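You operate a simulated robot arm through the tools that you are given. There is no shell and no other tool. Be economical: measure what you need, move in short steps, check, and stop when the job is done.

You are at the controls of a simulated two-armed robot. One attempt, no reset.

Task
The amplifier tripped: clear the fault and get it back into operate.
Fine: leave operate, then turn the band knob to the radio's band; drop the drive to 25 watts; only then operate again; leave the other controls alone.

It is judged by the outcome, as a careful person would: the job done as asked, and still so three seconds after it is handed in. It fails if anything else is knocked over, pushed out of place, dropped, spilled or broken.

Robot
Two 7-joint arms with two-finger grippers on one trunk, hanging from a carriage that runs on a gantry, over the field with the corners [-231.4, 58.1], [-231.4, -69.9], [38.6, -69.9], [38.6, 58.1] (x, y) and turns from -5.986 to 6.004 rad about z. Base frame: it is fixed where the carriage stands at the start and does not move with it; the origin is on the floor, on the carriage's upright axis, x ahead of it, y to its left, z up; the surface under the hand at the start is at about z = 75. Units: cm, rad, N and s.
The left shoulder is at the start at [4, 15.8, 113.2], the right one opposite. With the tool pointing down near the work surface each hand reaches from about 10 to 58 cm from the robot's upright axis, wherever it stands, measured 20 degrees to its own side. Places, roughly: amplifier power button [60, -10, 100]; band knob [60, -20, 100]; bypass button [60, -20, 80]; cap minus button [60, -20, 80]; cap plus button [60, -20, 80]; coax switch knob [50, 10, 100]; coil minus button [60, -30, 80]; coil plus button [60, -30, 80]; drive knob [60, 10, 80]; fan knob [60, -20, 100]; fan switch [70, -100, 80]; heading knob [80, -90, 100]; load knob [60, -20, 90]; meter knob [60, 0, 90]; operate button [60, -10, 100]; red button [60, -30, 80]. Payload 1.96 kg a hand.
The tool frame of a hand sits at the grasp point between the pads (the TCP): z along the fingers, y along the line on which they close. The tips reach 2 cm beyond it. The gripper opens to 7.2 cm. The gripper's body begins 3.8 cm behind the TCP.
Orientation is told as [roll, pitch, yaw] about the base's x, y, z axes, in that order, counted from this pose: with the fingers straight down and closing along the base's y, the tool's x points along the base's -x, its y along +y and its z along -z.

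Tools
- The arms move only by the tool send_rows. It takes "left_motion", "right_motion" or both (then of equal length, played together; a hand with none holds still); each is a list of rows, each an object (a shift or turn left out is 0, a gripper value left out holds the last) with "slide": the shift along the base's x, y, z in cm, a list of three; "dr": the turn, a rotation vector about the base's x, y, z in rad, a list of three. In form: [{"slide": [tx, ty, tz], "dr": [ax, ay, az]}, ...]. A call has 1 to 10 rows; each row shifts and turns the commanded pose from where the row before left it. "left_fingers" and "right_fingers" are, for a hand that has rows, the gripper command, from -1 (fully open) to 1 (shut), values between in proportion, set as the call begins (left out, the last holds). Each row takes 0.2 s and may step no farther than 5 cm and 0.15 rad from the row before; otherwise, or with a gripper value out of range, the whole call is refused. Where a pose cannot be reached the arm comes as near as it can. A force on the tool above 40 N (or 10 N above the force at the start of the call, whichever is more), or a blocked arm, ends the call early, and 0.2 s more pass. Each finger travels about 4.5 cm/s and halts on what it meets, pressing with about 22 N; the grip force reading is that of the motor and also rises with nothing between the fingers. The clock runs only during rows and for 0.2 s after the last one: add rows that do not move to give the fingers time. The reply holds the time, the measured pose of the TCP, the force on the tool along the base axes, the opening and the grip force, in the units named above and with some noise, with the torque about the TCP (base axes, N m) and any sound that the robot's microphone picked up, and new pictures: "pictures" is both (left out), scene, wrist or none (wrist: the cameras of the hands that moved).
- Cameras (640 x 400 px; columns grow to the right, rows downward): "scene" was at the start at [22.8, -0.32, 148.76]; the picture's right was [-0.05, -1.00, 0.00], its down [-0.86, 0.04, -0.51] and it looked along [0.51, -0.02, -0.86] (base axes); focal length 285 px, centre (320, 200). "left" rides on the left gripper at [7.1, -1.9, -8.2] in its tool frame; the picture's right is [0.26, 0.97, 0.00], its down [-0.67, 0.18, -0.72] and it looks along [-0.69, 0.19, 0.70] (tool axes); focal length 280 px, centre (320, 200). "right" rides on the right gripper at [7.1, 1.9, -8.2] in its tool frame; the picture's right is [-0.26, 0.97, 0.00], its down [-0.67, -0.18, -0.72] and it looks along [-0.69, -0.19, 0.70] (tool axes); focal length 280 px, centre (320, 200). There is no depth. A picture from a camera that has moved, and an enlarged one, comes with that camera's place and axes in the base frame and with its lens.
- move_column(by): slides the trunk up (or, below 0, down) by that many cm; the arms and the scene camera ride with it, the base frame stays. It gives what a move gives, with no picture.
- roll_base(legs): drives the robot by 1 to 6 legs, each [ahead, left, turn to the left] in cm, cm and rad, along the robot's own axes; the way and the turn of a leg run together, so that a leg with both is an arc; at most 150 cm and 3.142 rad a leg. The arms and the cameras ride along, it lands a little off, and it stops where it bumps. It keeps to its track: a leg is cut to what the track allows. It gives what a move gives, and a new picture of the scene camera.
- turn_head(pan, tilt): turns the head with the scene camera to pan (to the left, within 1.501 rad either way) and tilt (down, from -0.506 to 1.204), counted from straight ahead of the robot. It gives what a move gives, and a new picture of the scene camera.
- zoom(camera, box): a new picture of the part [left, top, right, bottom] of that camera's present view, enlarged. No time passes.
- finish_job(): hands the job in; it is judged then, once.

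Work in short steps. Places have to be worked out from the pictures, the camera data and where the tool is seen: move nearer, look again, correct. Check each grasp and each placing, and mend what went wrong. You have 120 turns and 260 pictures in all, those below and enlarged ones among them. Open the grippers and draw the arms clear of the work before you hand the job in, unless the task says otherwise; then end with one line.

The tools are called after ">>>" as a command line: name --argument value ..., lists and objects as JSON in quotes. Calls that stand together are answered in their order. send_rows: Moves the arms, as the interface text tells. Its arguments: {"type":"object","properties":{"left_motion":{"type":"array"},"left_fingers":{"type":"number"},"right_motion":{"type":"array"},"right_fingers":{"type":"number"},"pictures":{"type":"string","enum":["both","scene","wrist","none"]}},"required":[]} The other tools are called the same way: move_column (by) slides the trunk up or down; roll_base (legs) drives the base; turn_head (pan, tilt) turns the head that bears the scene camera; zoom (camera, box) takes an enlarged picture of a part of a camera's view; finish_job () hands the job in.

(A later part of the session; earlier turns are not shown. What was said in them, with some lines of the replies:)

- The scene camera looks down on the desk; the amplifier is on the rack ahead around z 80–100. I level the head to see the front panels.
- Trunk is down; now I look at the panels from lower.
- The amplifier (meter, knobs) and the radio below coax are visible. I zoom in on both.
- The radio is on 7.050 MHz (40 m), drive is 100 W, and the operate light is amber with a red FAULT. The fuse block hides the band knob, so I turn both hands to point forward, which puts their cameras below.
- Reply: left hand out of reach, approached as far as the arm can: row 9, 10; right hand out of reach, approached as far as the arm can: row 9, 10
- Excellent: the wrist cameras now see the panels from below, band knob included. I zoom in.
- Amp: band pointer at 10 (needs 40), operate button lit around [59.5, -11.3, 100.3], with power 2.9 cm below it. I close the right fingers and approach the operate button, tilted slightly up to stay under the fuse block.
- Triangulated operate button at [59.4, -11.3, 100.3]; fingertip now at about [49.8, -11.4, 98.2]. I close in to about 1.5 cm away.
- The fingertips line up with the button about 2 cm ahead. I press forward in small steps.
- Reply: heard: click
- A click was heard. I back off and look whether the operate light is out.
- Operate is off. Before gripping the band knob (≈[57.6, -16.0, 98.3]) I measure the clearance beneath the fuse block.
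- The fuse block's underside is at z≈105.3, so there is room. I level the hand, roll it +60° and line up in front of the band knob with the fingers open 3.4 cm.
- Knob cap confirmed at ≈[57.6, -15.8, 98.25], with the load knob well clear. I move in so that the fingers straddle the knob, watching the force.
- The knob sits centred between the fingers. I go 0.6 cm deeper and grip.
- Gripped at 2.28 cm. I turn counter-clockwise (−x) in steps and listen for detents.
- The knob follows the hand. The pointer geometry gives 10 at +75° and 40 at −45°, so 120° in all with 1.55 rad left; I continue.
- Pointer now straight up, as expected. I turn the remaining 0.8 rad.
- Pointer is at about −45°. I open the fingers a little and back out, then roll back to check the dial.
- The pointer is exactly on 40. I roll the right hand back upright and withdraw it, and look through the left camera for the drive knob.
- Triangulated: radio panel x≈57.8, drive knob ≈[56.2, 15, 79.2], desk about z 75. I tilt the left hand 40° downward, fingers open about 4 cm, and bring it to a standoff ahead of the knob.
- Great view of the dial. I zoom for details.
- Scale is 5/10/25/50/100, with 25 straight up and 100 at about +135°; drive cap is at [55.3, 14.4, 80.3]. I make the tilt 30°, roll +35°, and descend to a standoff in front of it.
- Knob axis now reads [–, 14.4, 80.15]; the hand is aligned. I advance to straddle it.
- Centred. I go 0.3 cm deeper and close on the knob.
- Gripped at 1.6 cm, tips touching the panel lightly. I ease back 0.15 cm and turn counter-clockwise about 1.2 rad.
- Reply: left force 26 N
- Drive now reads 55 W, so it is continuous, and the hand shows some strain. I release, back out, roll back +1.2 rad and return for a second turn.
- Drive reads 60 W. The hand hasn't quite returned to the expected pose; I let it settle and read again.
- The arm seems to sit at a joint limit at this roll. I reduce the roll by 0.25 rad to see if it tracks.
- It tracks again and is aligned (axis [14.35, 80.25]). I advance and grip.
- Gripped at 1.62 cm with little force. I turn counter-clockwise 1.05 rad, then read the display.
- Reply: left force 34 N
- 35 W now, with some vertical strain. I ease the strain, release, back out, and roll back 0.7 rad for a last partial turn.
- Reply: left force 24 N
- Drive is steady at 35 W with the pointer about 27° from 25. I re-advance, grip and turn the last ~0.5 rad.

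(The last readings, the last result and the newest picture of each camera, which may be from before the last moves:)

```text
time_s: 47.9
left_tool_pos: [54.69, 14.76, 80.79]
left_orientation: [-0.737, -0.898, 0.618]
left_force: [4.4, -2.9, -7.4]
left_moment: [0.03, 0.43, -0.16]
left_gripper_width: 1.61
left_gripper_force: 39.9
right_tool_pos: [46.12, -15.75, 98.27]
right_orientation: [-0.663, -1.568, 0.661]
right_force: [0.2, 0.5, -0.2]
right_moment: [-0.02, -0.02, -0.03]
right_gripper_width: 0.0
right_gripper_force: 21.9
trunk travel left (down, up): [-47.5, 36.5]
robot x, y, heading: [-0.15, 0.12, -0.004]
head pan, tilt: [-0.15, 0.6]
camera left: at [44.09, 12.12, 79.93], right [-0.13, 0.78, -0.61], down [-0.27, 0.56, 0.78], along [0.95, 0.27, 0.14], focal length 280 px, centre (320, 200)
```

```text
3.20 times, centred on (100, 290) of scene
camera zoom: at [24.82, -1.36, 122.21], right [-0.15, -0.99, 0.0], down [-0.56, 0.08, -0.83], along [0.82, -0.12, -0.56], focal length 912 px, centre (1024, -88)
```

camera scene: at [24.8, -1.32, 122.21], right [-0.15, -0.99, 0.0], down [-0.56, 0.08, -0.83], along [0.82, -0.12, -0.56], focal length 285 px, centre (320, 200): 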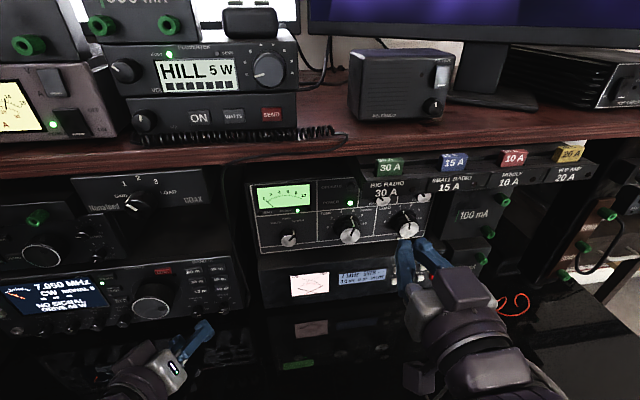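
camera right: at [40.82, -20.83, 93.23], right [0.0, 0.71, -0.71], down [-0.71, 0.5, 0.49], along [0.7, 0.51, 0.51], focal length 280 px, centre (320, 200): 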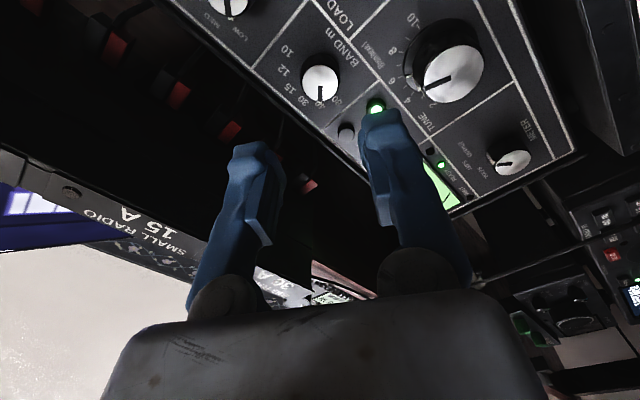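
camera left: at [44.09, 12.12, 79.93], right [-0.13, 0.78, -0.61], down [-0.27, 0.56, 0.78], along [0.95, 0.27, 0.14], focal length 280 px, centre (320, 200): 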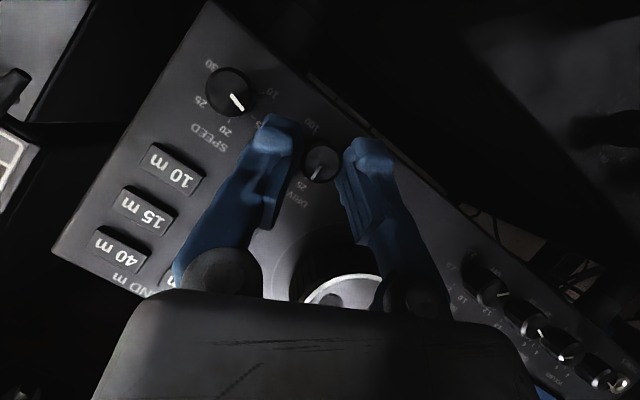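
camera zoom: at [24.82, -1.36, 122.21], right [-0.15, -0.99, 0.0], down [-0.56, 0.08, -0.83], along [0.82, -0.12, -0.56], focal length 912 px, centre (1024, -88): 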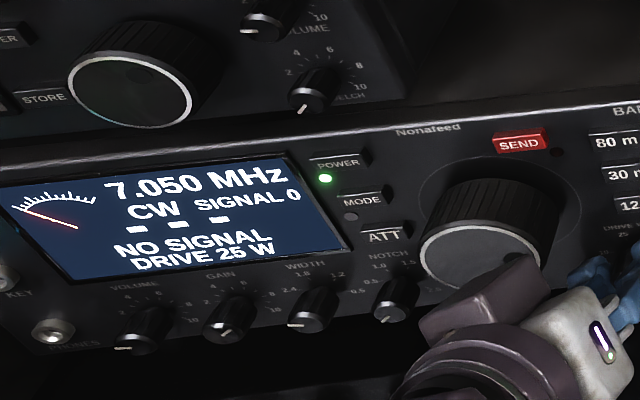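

Display reads 25 W. I check the pointer closely before releasing.

>>> zoom --camera "left" --box '[240, 100, 400, 220]'

```text
3.33 times, centred on (320, 160) of left
camera zoom: at [44.09, 12.12, 79.93], right [-0.13, 0.78, -0.61], down [-0.27, 0.56, 0.78], along [0.95, 0.27, 0.14], focal length 935 px, centre (320, 333)
```

zoom: 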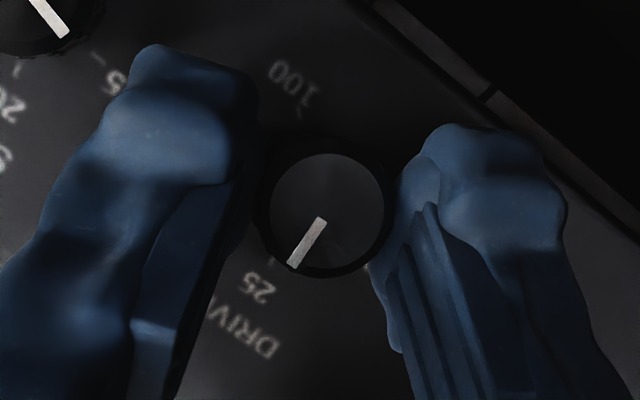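

The pointer is on 25 within a few degrees. I release, back out and re-read.

>>> send_rows --left_motion '[{}, {}, {"slide": [-1, 0, 0]}, {"slide": [-2, 0, 0]}, {"slide": [-2, 0, 0.5]}, {"slide": [-3, 0, 1], "dr": [0.12, 0, 0]}, {"slide": [-3, 0, 1], "dr": [0.12, 0, 0]}, {"slide": [0, 0, 1], "dr": [0.12, 0, 0]}, {"slide": [0, 0, 1]}, {}]' --left_fingers 0.06

>>> zoom --camera "scene" --box '[0, 240, 240, 340]'

>>> zoom --camera "left" --box '[220, 10, 460, 160]'

>>> zoom --camera "right" --box '[160, 0, 480, 200]'

```text
time_s: 50.1
left_tool_pos: [43.86, 14.65, 85.28]
left_orientation: [-0.136, -1.035, 0.118]
left_force: [-0.2, 0.4, -0.4]
left_moment: [0.01, 0.0, 0.01]
left_gripper_width: 3.37
left_gripper_force: 0.0
right_tool_pos: [46.13, -15.61, 98.31]
right_orientation: [-0.259, -1.568, 0.26]
right_force: [-0.5, -0.2, 0.6]
right_moment: [-0.01, -0.01, 0.01]
right_gripper_width: 0.0
right_gripper_force: 22.0
trunk travel left (down, up): [-47.5, 36.5]
robot x, y, heading: [0.17, 0.08, 0.003]
head pan, tilt: [-0.15, 0.6]
camera scene: at [24.81, -1.32, 122.22], right [-0.15, -0.99, 0.0], down [-0.56, 0.08, -0.83], along [0.82, -0.12, -0.56], focal length 285 px, centre (320, 200)
camera left: at [33.3, 12.5, 83.64], right [-0.13, 0.95, -0.29], down [-0.28, 0.25, 0.93], along [0.95, 0.2, 0.23], focal length 280 px, centre (320, 200)
```

scene: 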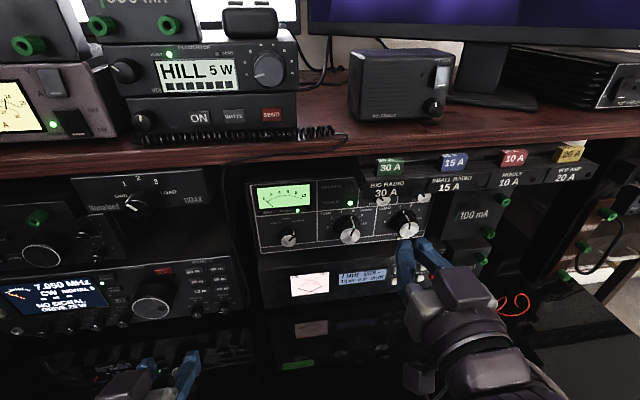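
left: 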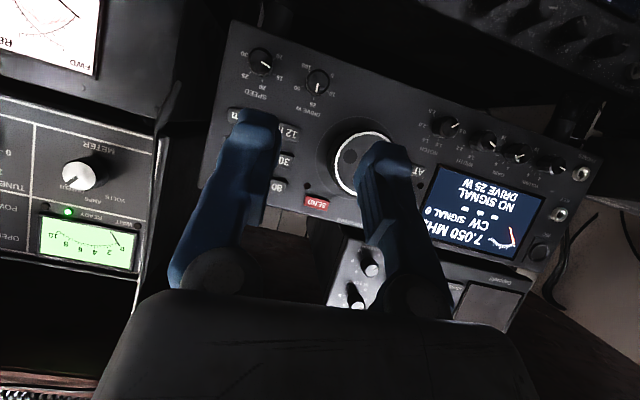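

```text
2.67 times, centred on (120, 290) of scene
camera zoom: at [24.81, -1.32, 122.22], right [-0.15, -0.99, 0.0], down [-0.56, 0.08, -0.83], along [0.82, -0.12, -0.56], focal length 760 px, centre (853, -40)
```

zoom: 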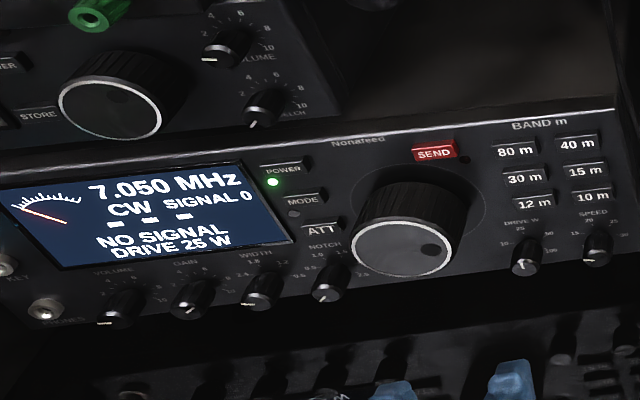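

```text
2.67 times, centred on (340, 85) of left
camera zoom: at [33.3, 12.5, 83.64], right [-0.13, 0.95, -0.29], down [-0.28, 0.25, 0.93], along [0.95, 0.2, 0.23], focal length 748 px, centre (267, 507)
```

zoom: 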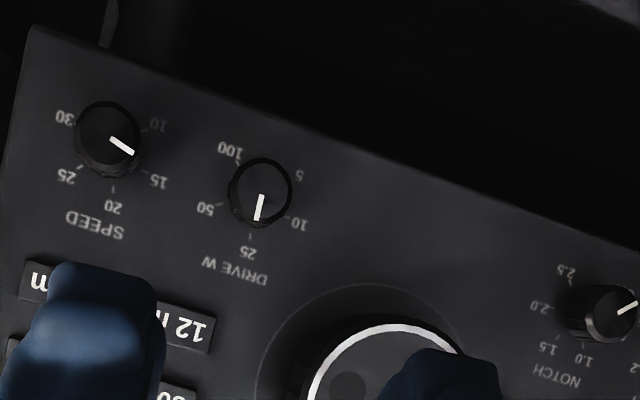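

```text
2.00 times, centred on (320, 100) of right
camera zoom: at [37.89, -13.82, 91.13], right [0.0, 0.97, 0.26], down [-0.71, -0.18, 0.68], along [0.7, -0.19, 0.69], focal length 561 px, centre (320, 400)
```

zoom: 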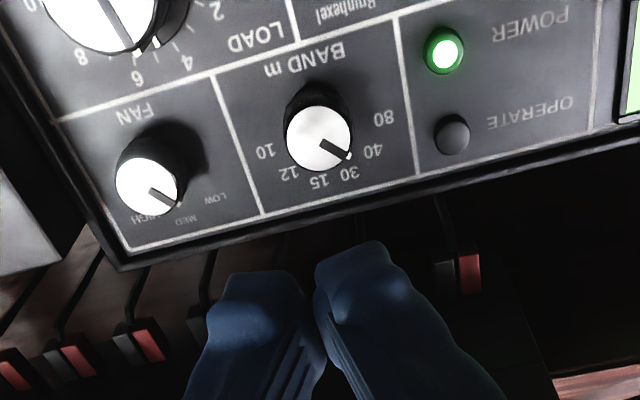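

Drive 25 W, band 40, operate off. Now I bring the right fingertips back to the operate button.

>>> send_rows --right_motion '[{"slide": [1, 1, 0.5], "dr": [0, -0.1, 0]}, {"slide": [1, 1, 0.5]}, {"slide": [1, 1, 0.5]}, {"slide": [1, 1, 0.2]}, {"slide": [2, 0.35, 0]}, {"slide": [2, 0, 0]}, {"slide": [1, 0, 0]}, {}]' --pictures "wrist"

>>> zoom --camera "right" --box '[220, 40, 440, 180]'

```text
time_s: 51.9
left_tool_pos: [43.87, 14.48, 85.43]
left_orientation: [-0.137, -1.034, 0.117]
left_force: [-0.6, 0.0, 0.7]
left_moment: [0.0, 0.02, -0.01]
left_gripper_width: 3.38
left_gripper_force: 0.1
right_tool_pos: [55.11, -11.3, 100.19]
right_orientation: [-3.133, -1.472, 3.131]
right_force: [-0.3, -0.7, 0.1]
right_moment: [-0.02, 0.02, -0.02]
right_gripper_width: 0.0
right_gripper_force: 22.6
trunk travel left (down, up): [-47.5, 36.5]
robot x, y, heading: [-0.03, 0.26, -0.003]
head pan, tilt: [-0.15, 0.6]
camera right: at [47.57, -9.54, 92.21], right [-0.03, 0.97, 0.26], down [-0.78, -0.18, 0.6], along [0.63, -0.19, 0.76], focal length 280 px, centre (320, 200)
```

right: 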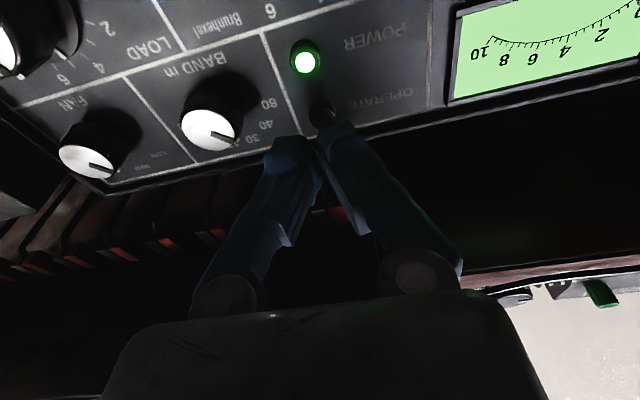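

```text
2.86 times, centred on (330, 110) of right
camera zoom: at [47.57, -9.54, 92.21], right [-0.03, 0.97, 0.26], down [-0.78, -0.18, 0.6], along [0.63, -0.19, 0.76], focal length 801 px, centre (291, 457)
```

zoom: 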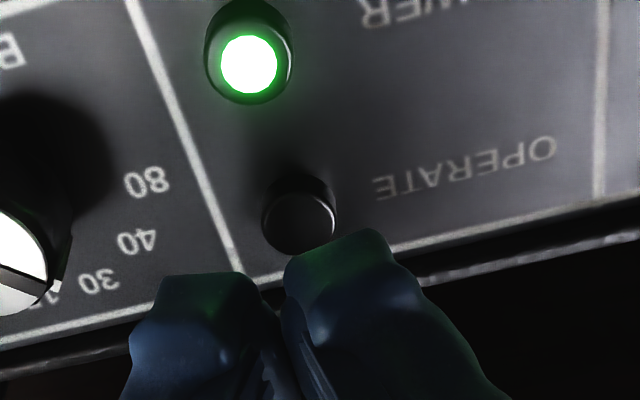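

Aligned like before, slightly high; I drop 0.25 cm and press until the click.

>>> send_rows --right_motion '[{"slide": [0.6, 0, -0.25]}, {"slide": [0.7, 0, 0]}, {"slide": [0.5, 0, 0]}, {"slide": [0.25, 0, 0]}, {"slide": [0.15, 0, 0]}]' --pictures "none"

```text
time_s: 53.1
left_tool_pos: [43.97, 14.62, 85.3]
left_orientation: [-0.138, -1.036, 0.12]
left_force: [-0.1, -0.3, -0.8]
left_moment: [0.0, -0.03, 0.0]
left_gripper_width: 3.38
left_gripper_force: 0.0
right_tool_pos: [57.32, -11.19, 99.9]
right_orientation: [-3.139, -1.472, 3.141]
right_force: [-1.3, -0.5, -1.0]
right_moment: [0.0, -0.01, 0.04]
right_gripper_width: 0.0
right_gripper_force: 21.9
trunk travel left (down, up): [-47.5, 36.5]
robot x, y, heading: [-0.15, -0.4, 0.003]
head pan, tilt: [-0.15, 0.6]
```

No click yet; I press a touch further.

>>> send_rows --right_motion '[{"slide": [0.15, 0, 0]}, {}]' --pictures "none"

```text
time_s: 53.7
left_tool_pos: [43.82, 14.61, 85.31]
left_orientation: [-0.137, -1.033, 0.12]
left_force: [-0.3, -0.1, 0.2]
left_moment: [-0.03, 0.01, 0.01]
left_gripper_width: 3.4
left_gripper_force: 0.0
right_tool_pos: [57.34, -11.29, 99.9]
right_orientation: [-3.138, -1.473, 3.137]
right_force: [-1.2, -0.2, -0.7]
right_moment: [0.01, 0.0, -0.02]
right_gripper_width: 0.02
right_gripper_force: 21.8
trunk travel left (down, up): [-47.5, 36.5]
robot x, y, heading: [-0.03, -0.0, 0.001]
head pan, tilt: [-0.15, 0.6]
heard: click
```

Click heard. I back off and check the light.

>>> send_rows --right_motion '[{"slide": [-2, 0, 0]}, {"slide": [-3, 0, -0.3]}, {"slide": [-4, 0, -1.5]}, {"slide": [-2, 0, 0]}, {}]'

>>> zoom --camera "right" --box '[80, 0, 480, 160]'

>>> zoom --camera "scene" --box '[245, 165, 445, 290]'

```text
time_s: 54.9
left_tool_pos: [43.91, 14.57, 85.35]
left_orientation: [-0.136, -1.034, 0.12]
left_force: [-0.5, 0.1, -0.1]
left_moment: [-0.02, -0.01, -0.02]
left_gripper_width: 3.39
left_gripper_force: 0.1
right_tool_pos: [46.48, -11.44, 98.19]
right_orientation: [-3.135, -1.473, 3.134]
right_force: [0.2, 0.3, -0.2]
right_moment: [0.04, 0.0, 0.01]
right_gripper_width: 0.01
right_gripper_force: 22.3
trunk travel left (down, up): [-47.5, 36.5]
robot x, y, heading: [0.01, 0.1, 0.005]
head pan, tilt: [-0.15, 0.6]
camera scene: at [24.81, -1.32, 122.22], right [-0.15, -0.99, 0.0], down [-0.56, 0.08, -0.83], along [0.82, -0.12, -0.56], focal length 285 px, centre (320, 200)
camera right: at [38.99, -9.62, 90.14], right [-0.03, 0.97, 0.26], down [-0.78, -0.18, 0.6], along [0.63, -0.19, 0.76], focal length 280 px, centre (320, 200)
```

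scene: 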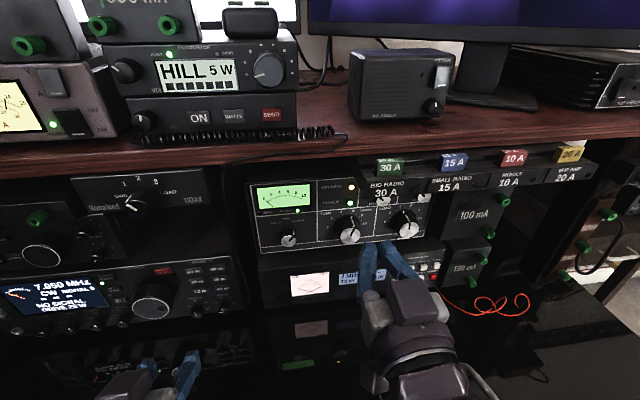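
right: 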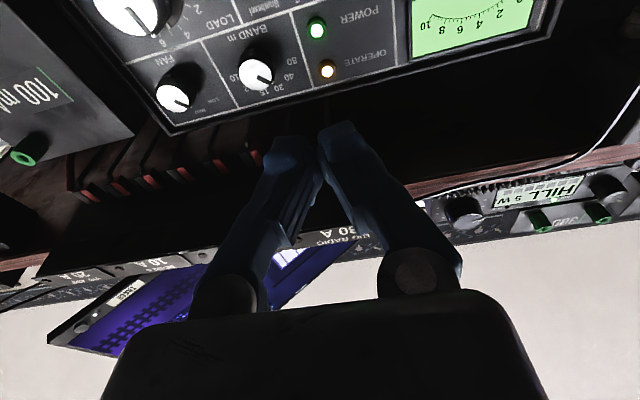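

```text
1.60 times, centred on (280, 80) of right
camera zoom: at [38.99, -9.62, 90.14], right [-0.03, 0.97, 0.26], down [-0.78, -0.18, 0.6], along [0.63, -0.19, 0.76], focal length 449 px, centre (384, 392)
```

zoom: 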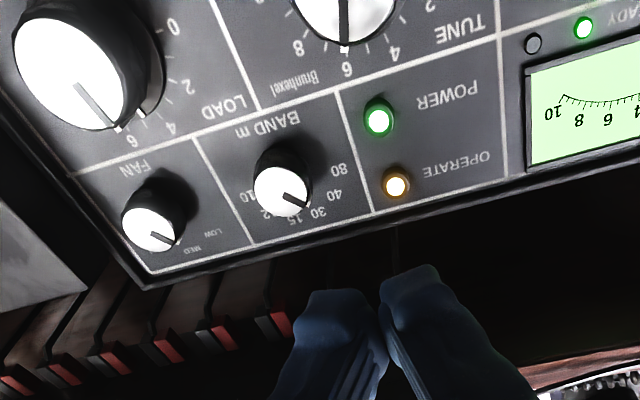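

```text
3.20 times, centred on (345, 228) of scene
camera zoom: at [24.81, -1.32, 122.22], right [-0.15, -0.99, 0.0], down [-0.56, 0.08, -0.83], along [0.82, -0.12, -0.56], focal length 912 px, centre (240, 112)
```

zoom: 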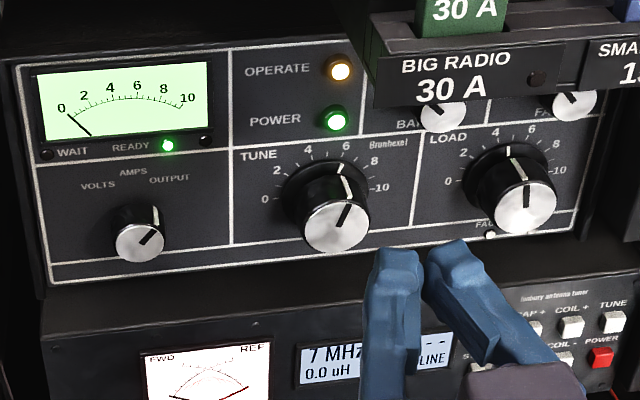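

Operate is lit and the FAULT light is out. I draw both hands back and open the grippers, then a last check.

>>> send_rows --right_motion '[{"slide": [-2, 0, 0]}, {"slide": [-2, 0, 0]}, {"slide": [-2, 0, 0]}, {}, {}, {}, {}, {}]' --left_motion '[{"slide": [-1, 0, 1]}, {"slide": [-1, 0, 1]}, {"slide": [-1, 0, 1]}, {}, {}, {}, {}, {}]' --left_fingers -1 --right_fingers -1

>>> zoom --camera "scene" --box '[0, 165, 445, 340]'

>>> zoom --camera "right" --box '[160, 0, 480, 150]'

```text
time_s: 56.7
left_tool_pos: [40.84, 14.73, 88.41]
left_orientation: [-0.138, -1.036, 0.118]
left_force: [-0.1, 0.5, -0.4]
left_moment: [0.02, 0.01, -0.02]
left_gripper_width: 7.19
left_gripper_force: 0.0
right_tool_pos: [40.52, -11.42, 98.12]
right_orientation: [-3.136, -1.472, 3.135]
right_force: [0.3, 0.6, 0.1]
right_moment: [-0.02, -0.01, 0.03]
right_gripper_width: 7.22
right_gripper_force: 0.0
trunk travel left (down, up): [-47.5, 36.5]
robot x, y, heading: [0.07, -0.11, -0.006]
head pan, tilt: [-0.15, 0.6]
camera scene: at [24.81, -1.32, 122.22], right [-0.15, -0.99, 0.0], down [-0.56, 0.08, -0.83], along [0.82, -0.12, -0.56], focal length 285 px, centre (320, 200)
camera right: at [32.96, -9.63, 90.14], right [-0.03, 0.97, 0.26], down [-0.78, -0.18, 0.6], along [0.63, -0.19, 0.76], focal length 280 px, centre (320, 200)
camera left: at [30.27, 12.63, 86.67], right [-0.13, 0.95, -0.29], down [-0.27, 0.25, 0.93], along [0.95, 0.2, 0.23], focal length 280 px, centre (320, 200)
```

scene: 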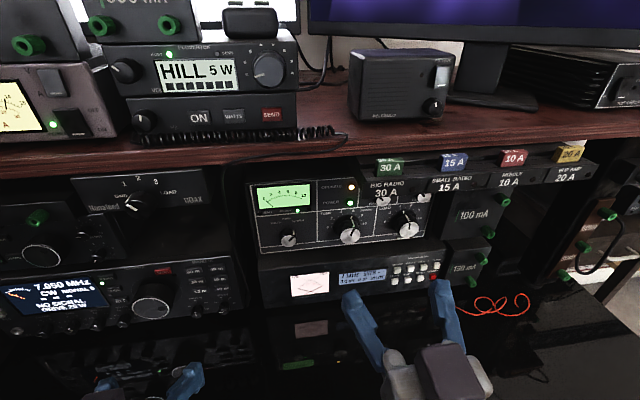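
right: 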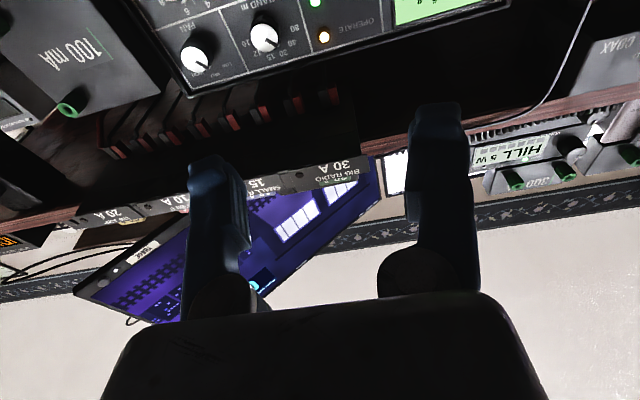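
left: 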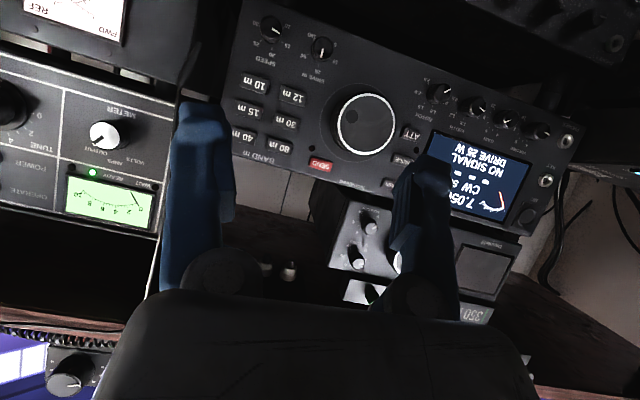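

```text
1.44 times, centred on (222, 252) of scene
camera zoom: at [24.81, -1.32, 122.22], right [-0.15, -0.99, 0.0], down [-0.56, 0.08, -0.83], along [0.82, -0.12, -0.56], focal length 410 px, centre (460, 124)
```

zoom: 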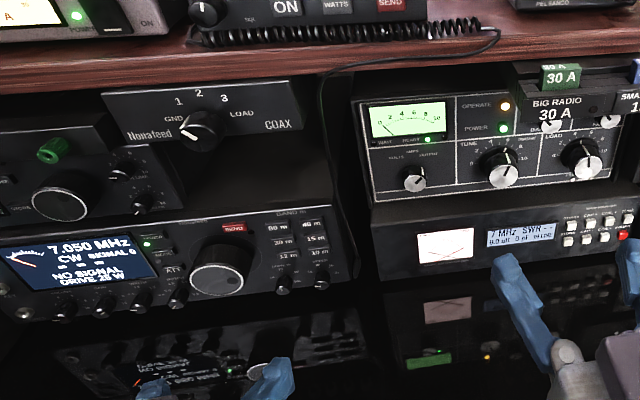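

```text
2.00 times, centred on (320, 75) of right
camera zoom: at [32.96, -9.63, 90.14], right [-0.03, 0.97, 0.26], down [-0.78, -0.18, 0.6], along [0.63, -0.19, 0.76], focal length 561 px, centre (320, 450)
```

zoom: 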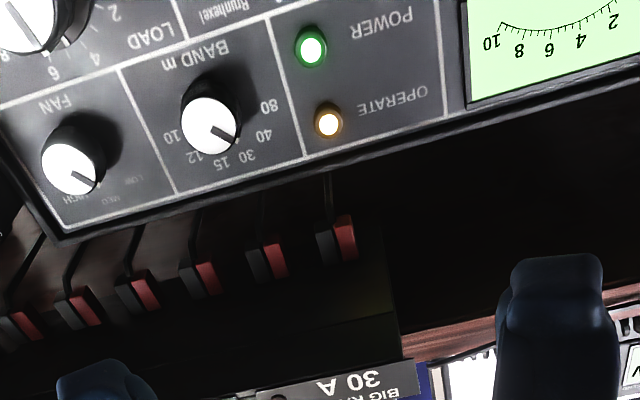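

All as asked: band 40, drive 25 W, operate lit, fault out, and the hands are clear. I hand in.

>>> finish_job

```text
The job is handed in.
```

The fault is cleared and the amplifier is back in operate. I took it out of operate first, set the band knob to 40 m to match the radio's 7.050 MHz, turned the drive down to 25 W, and only then pressed operate again.
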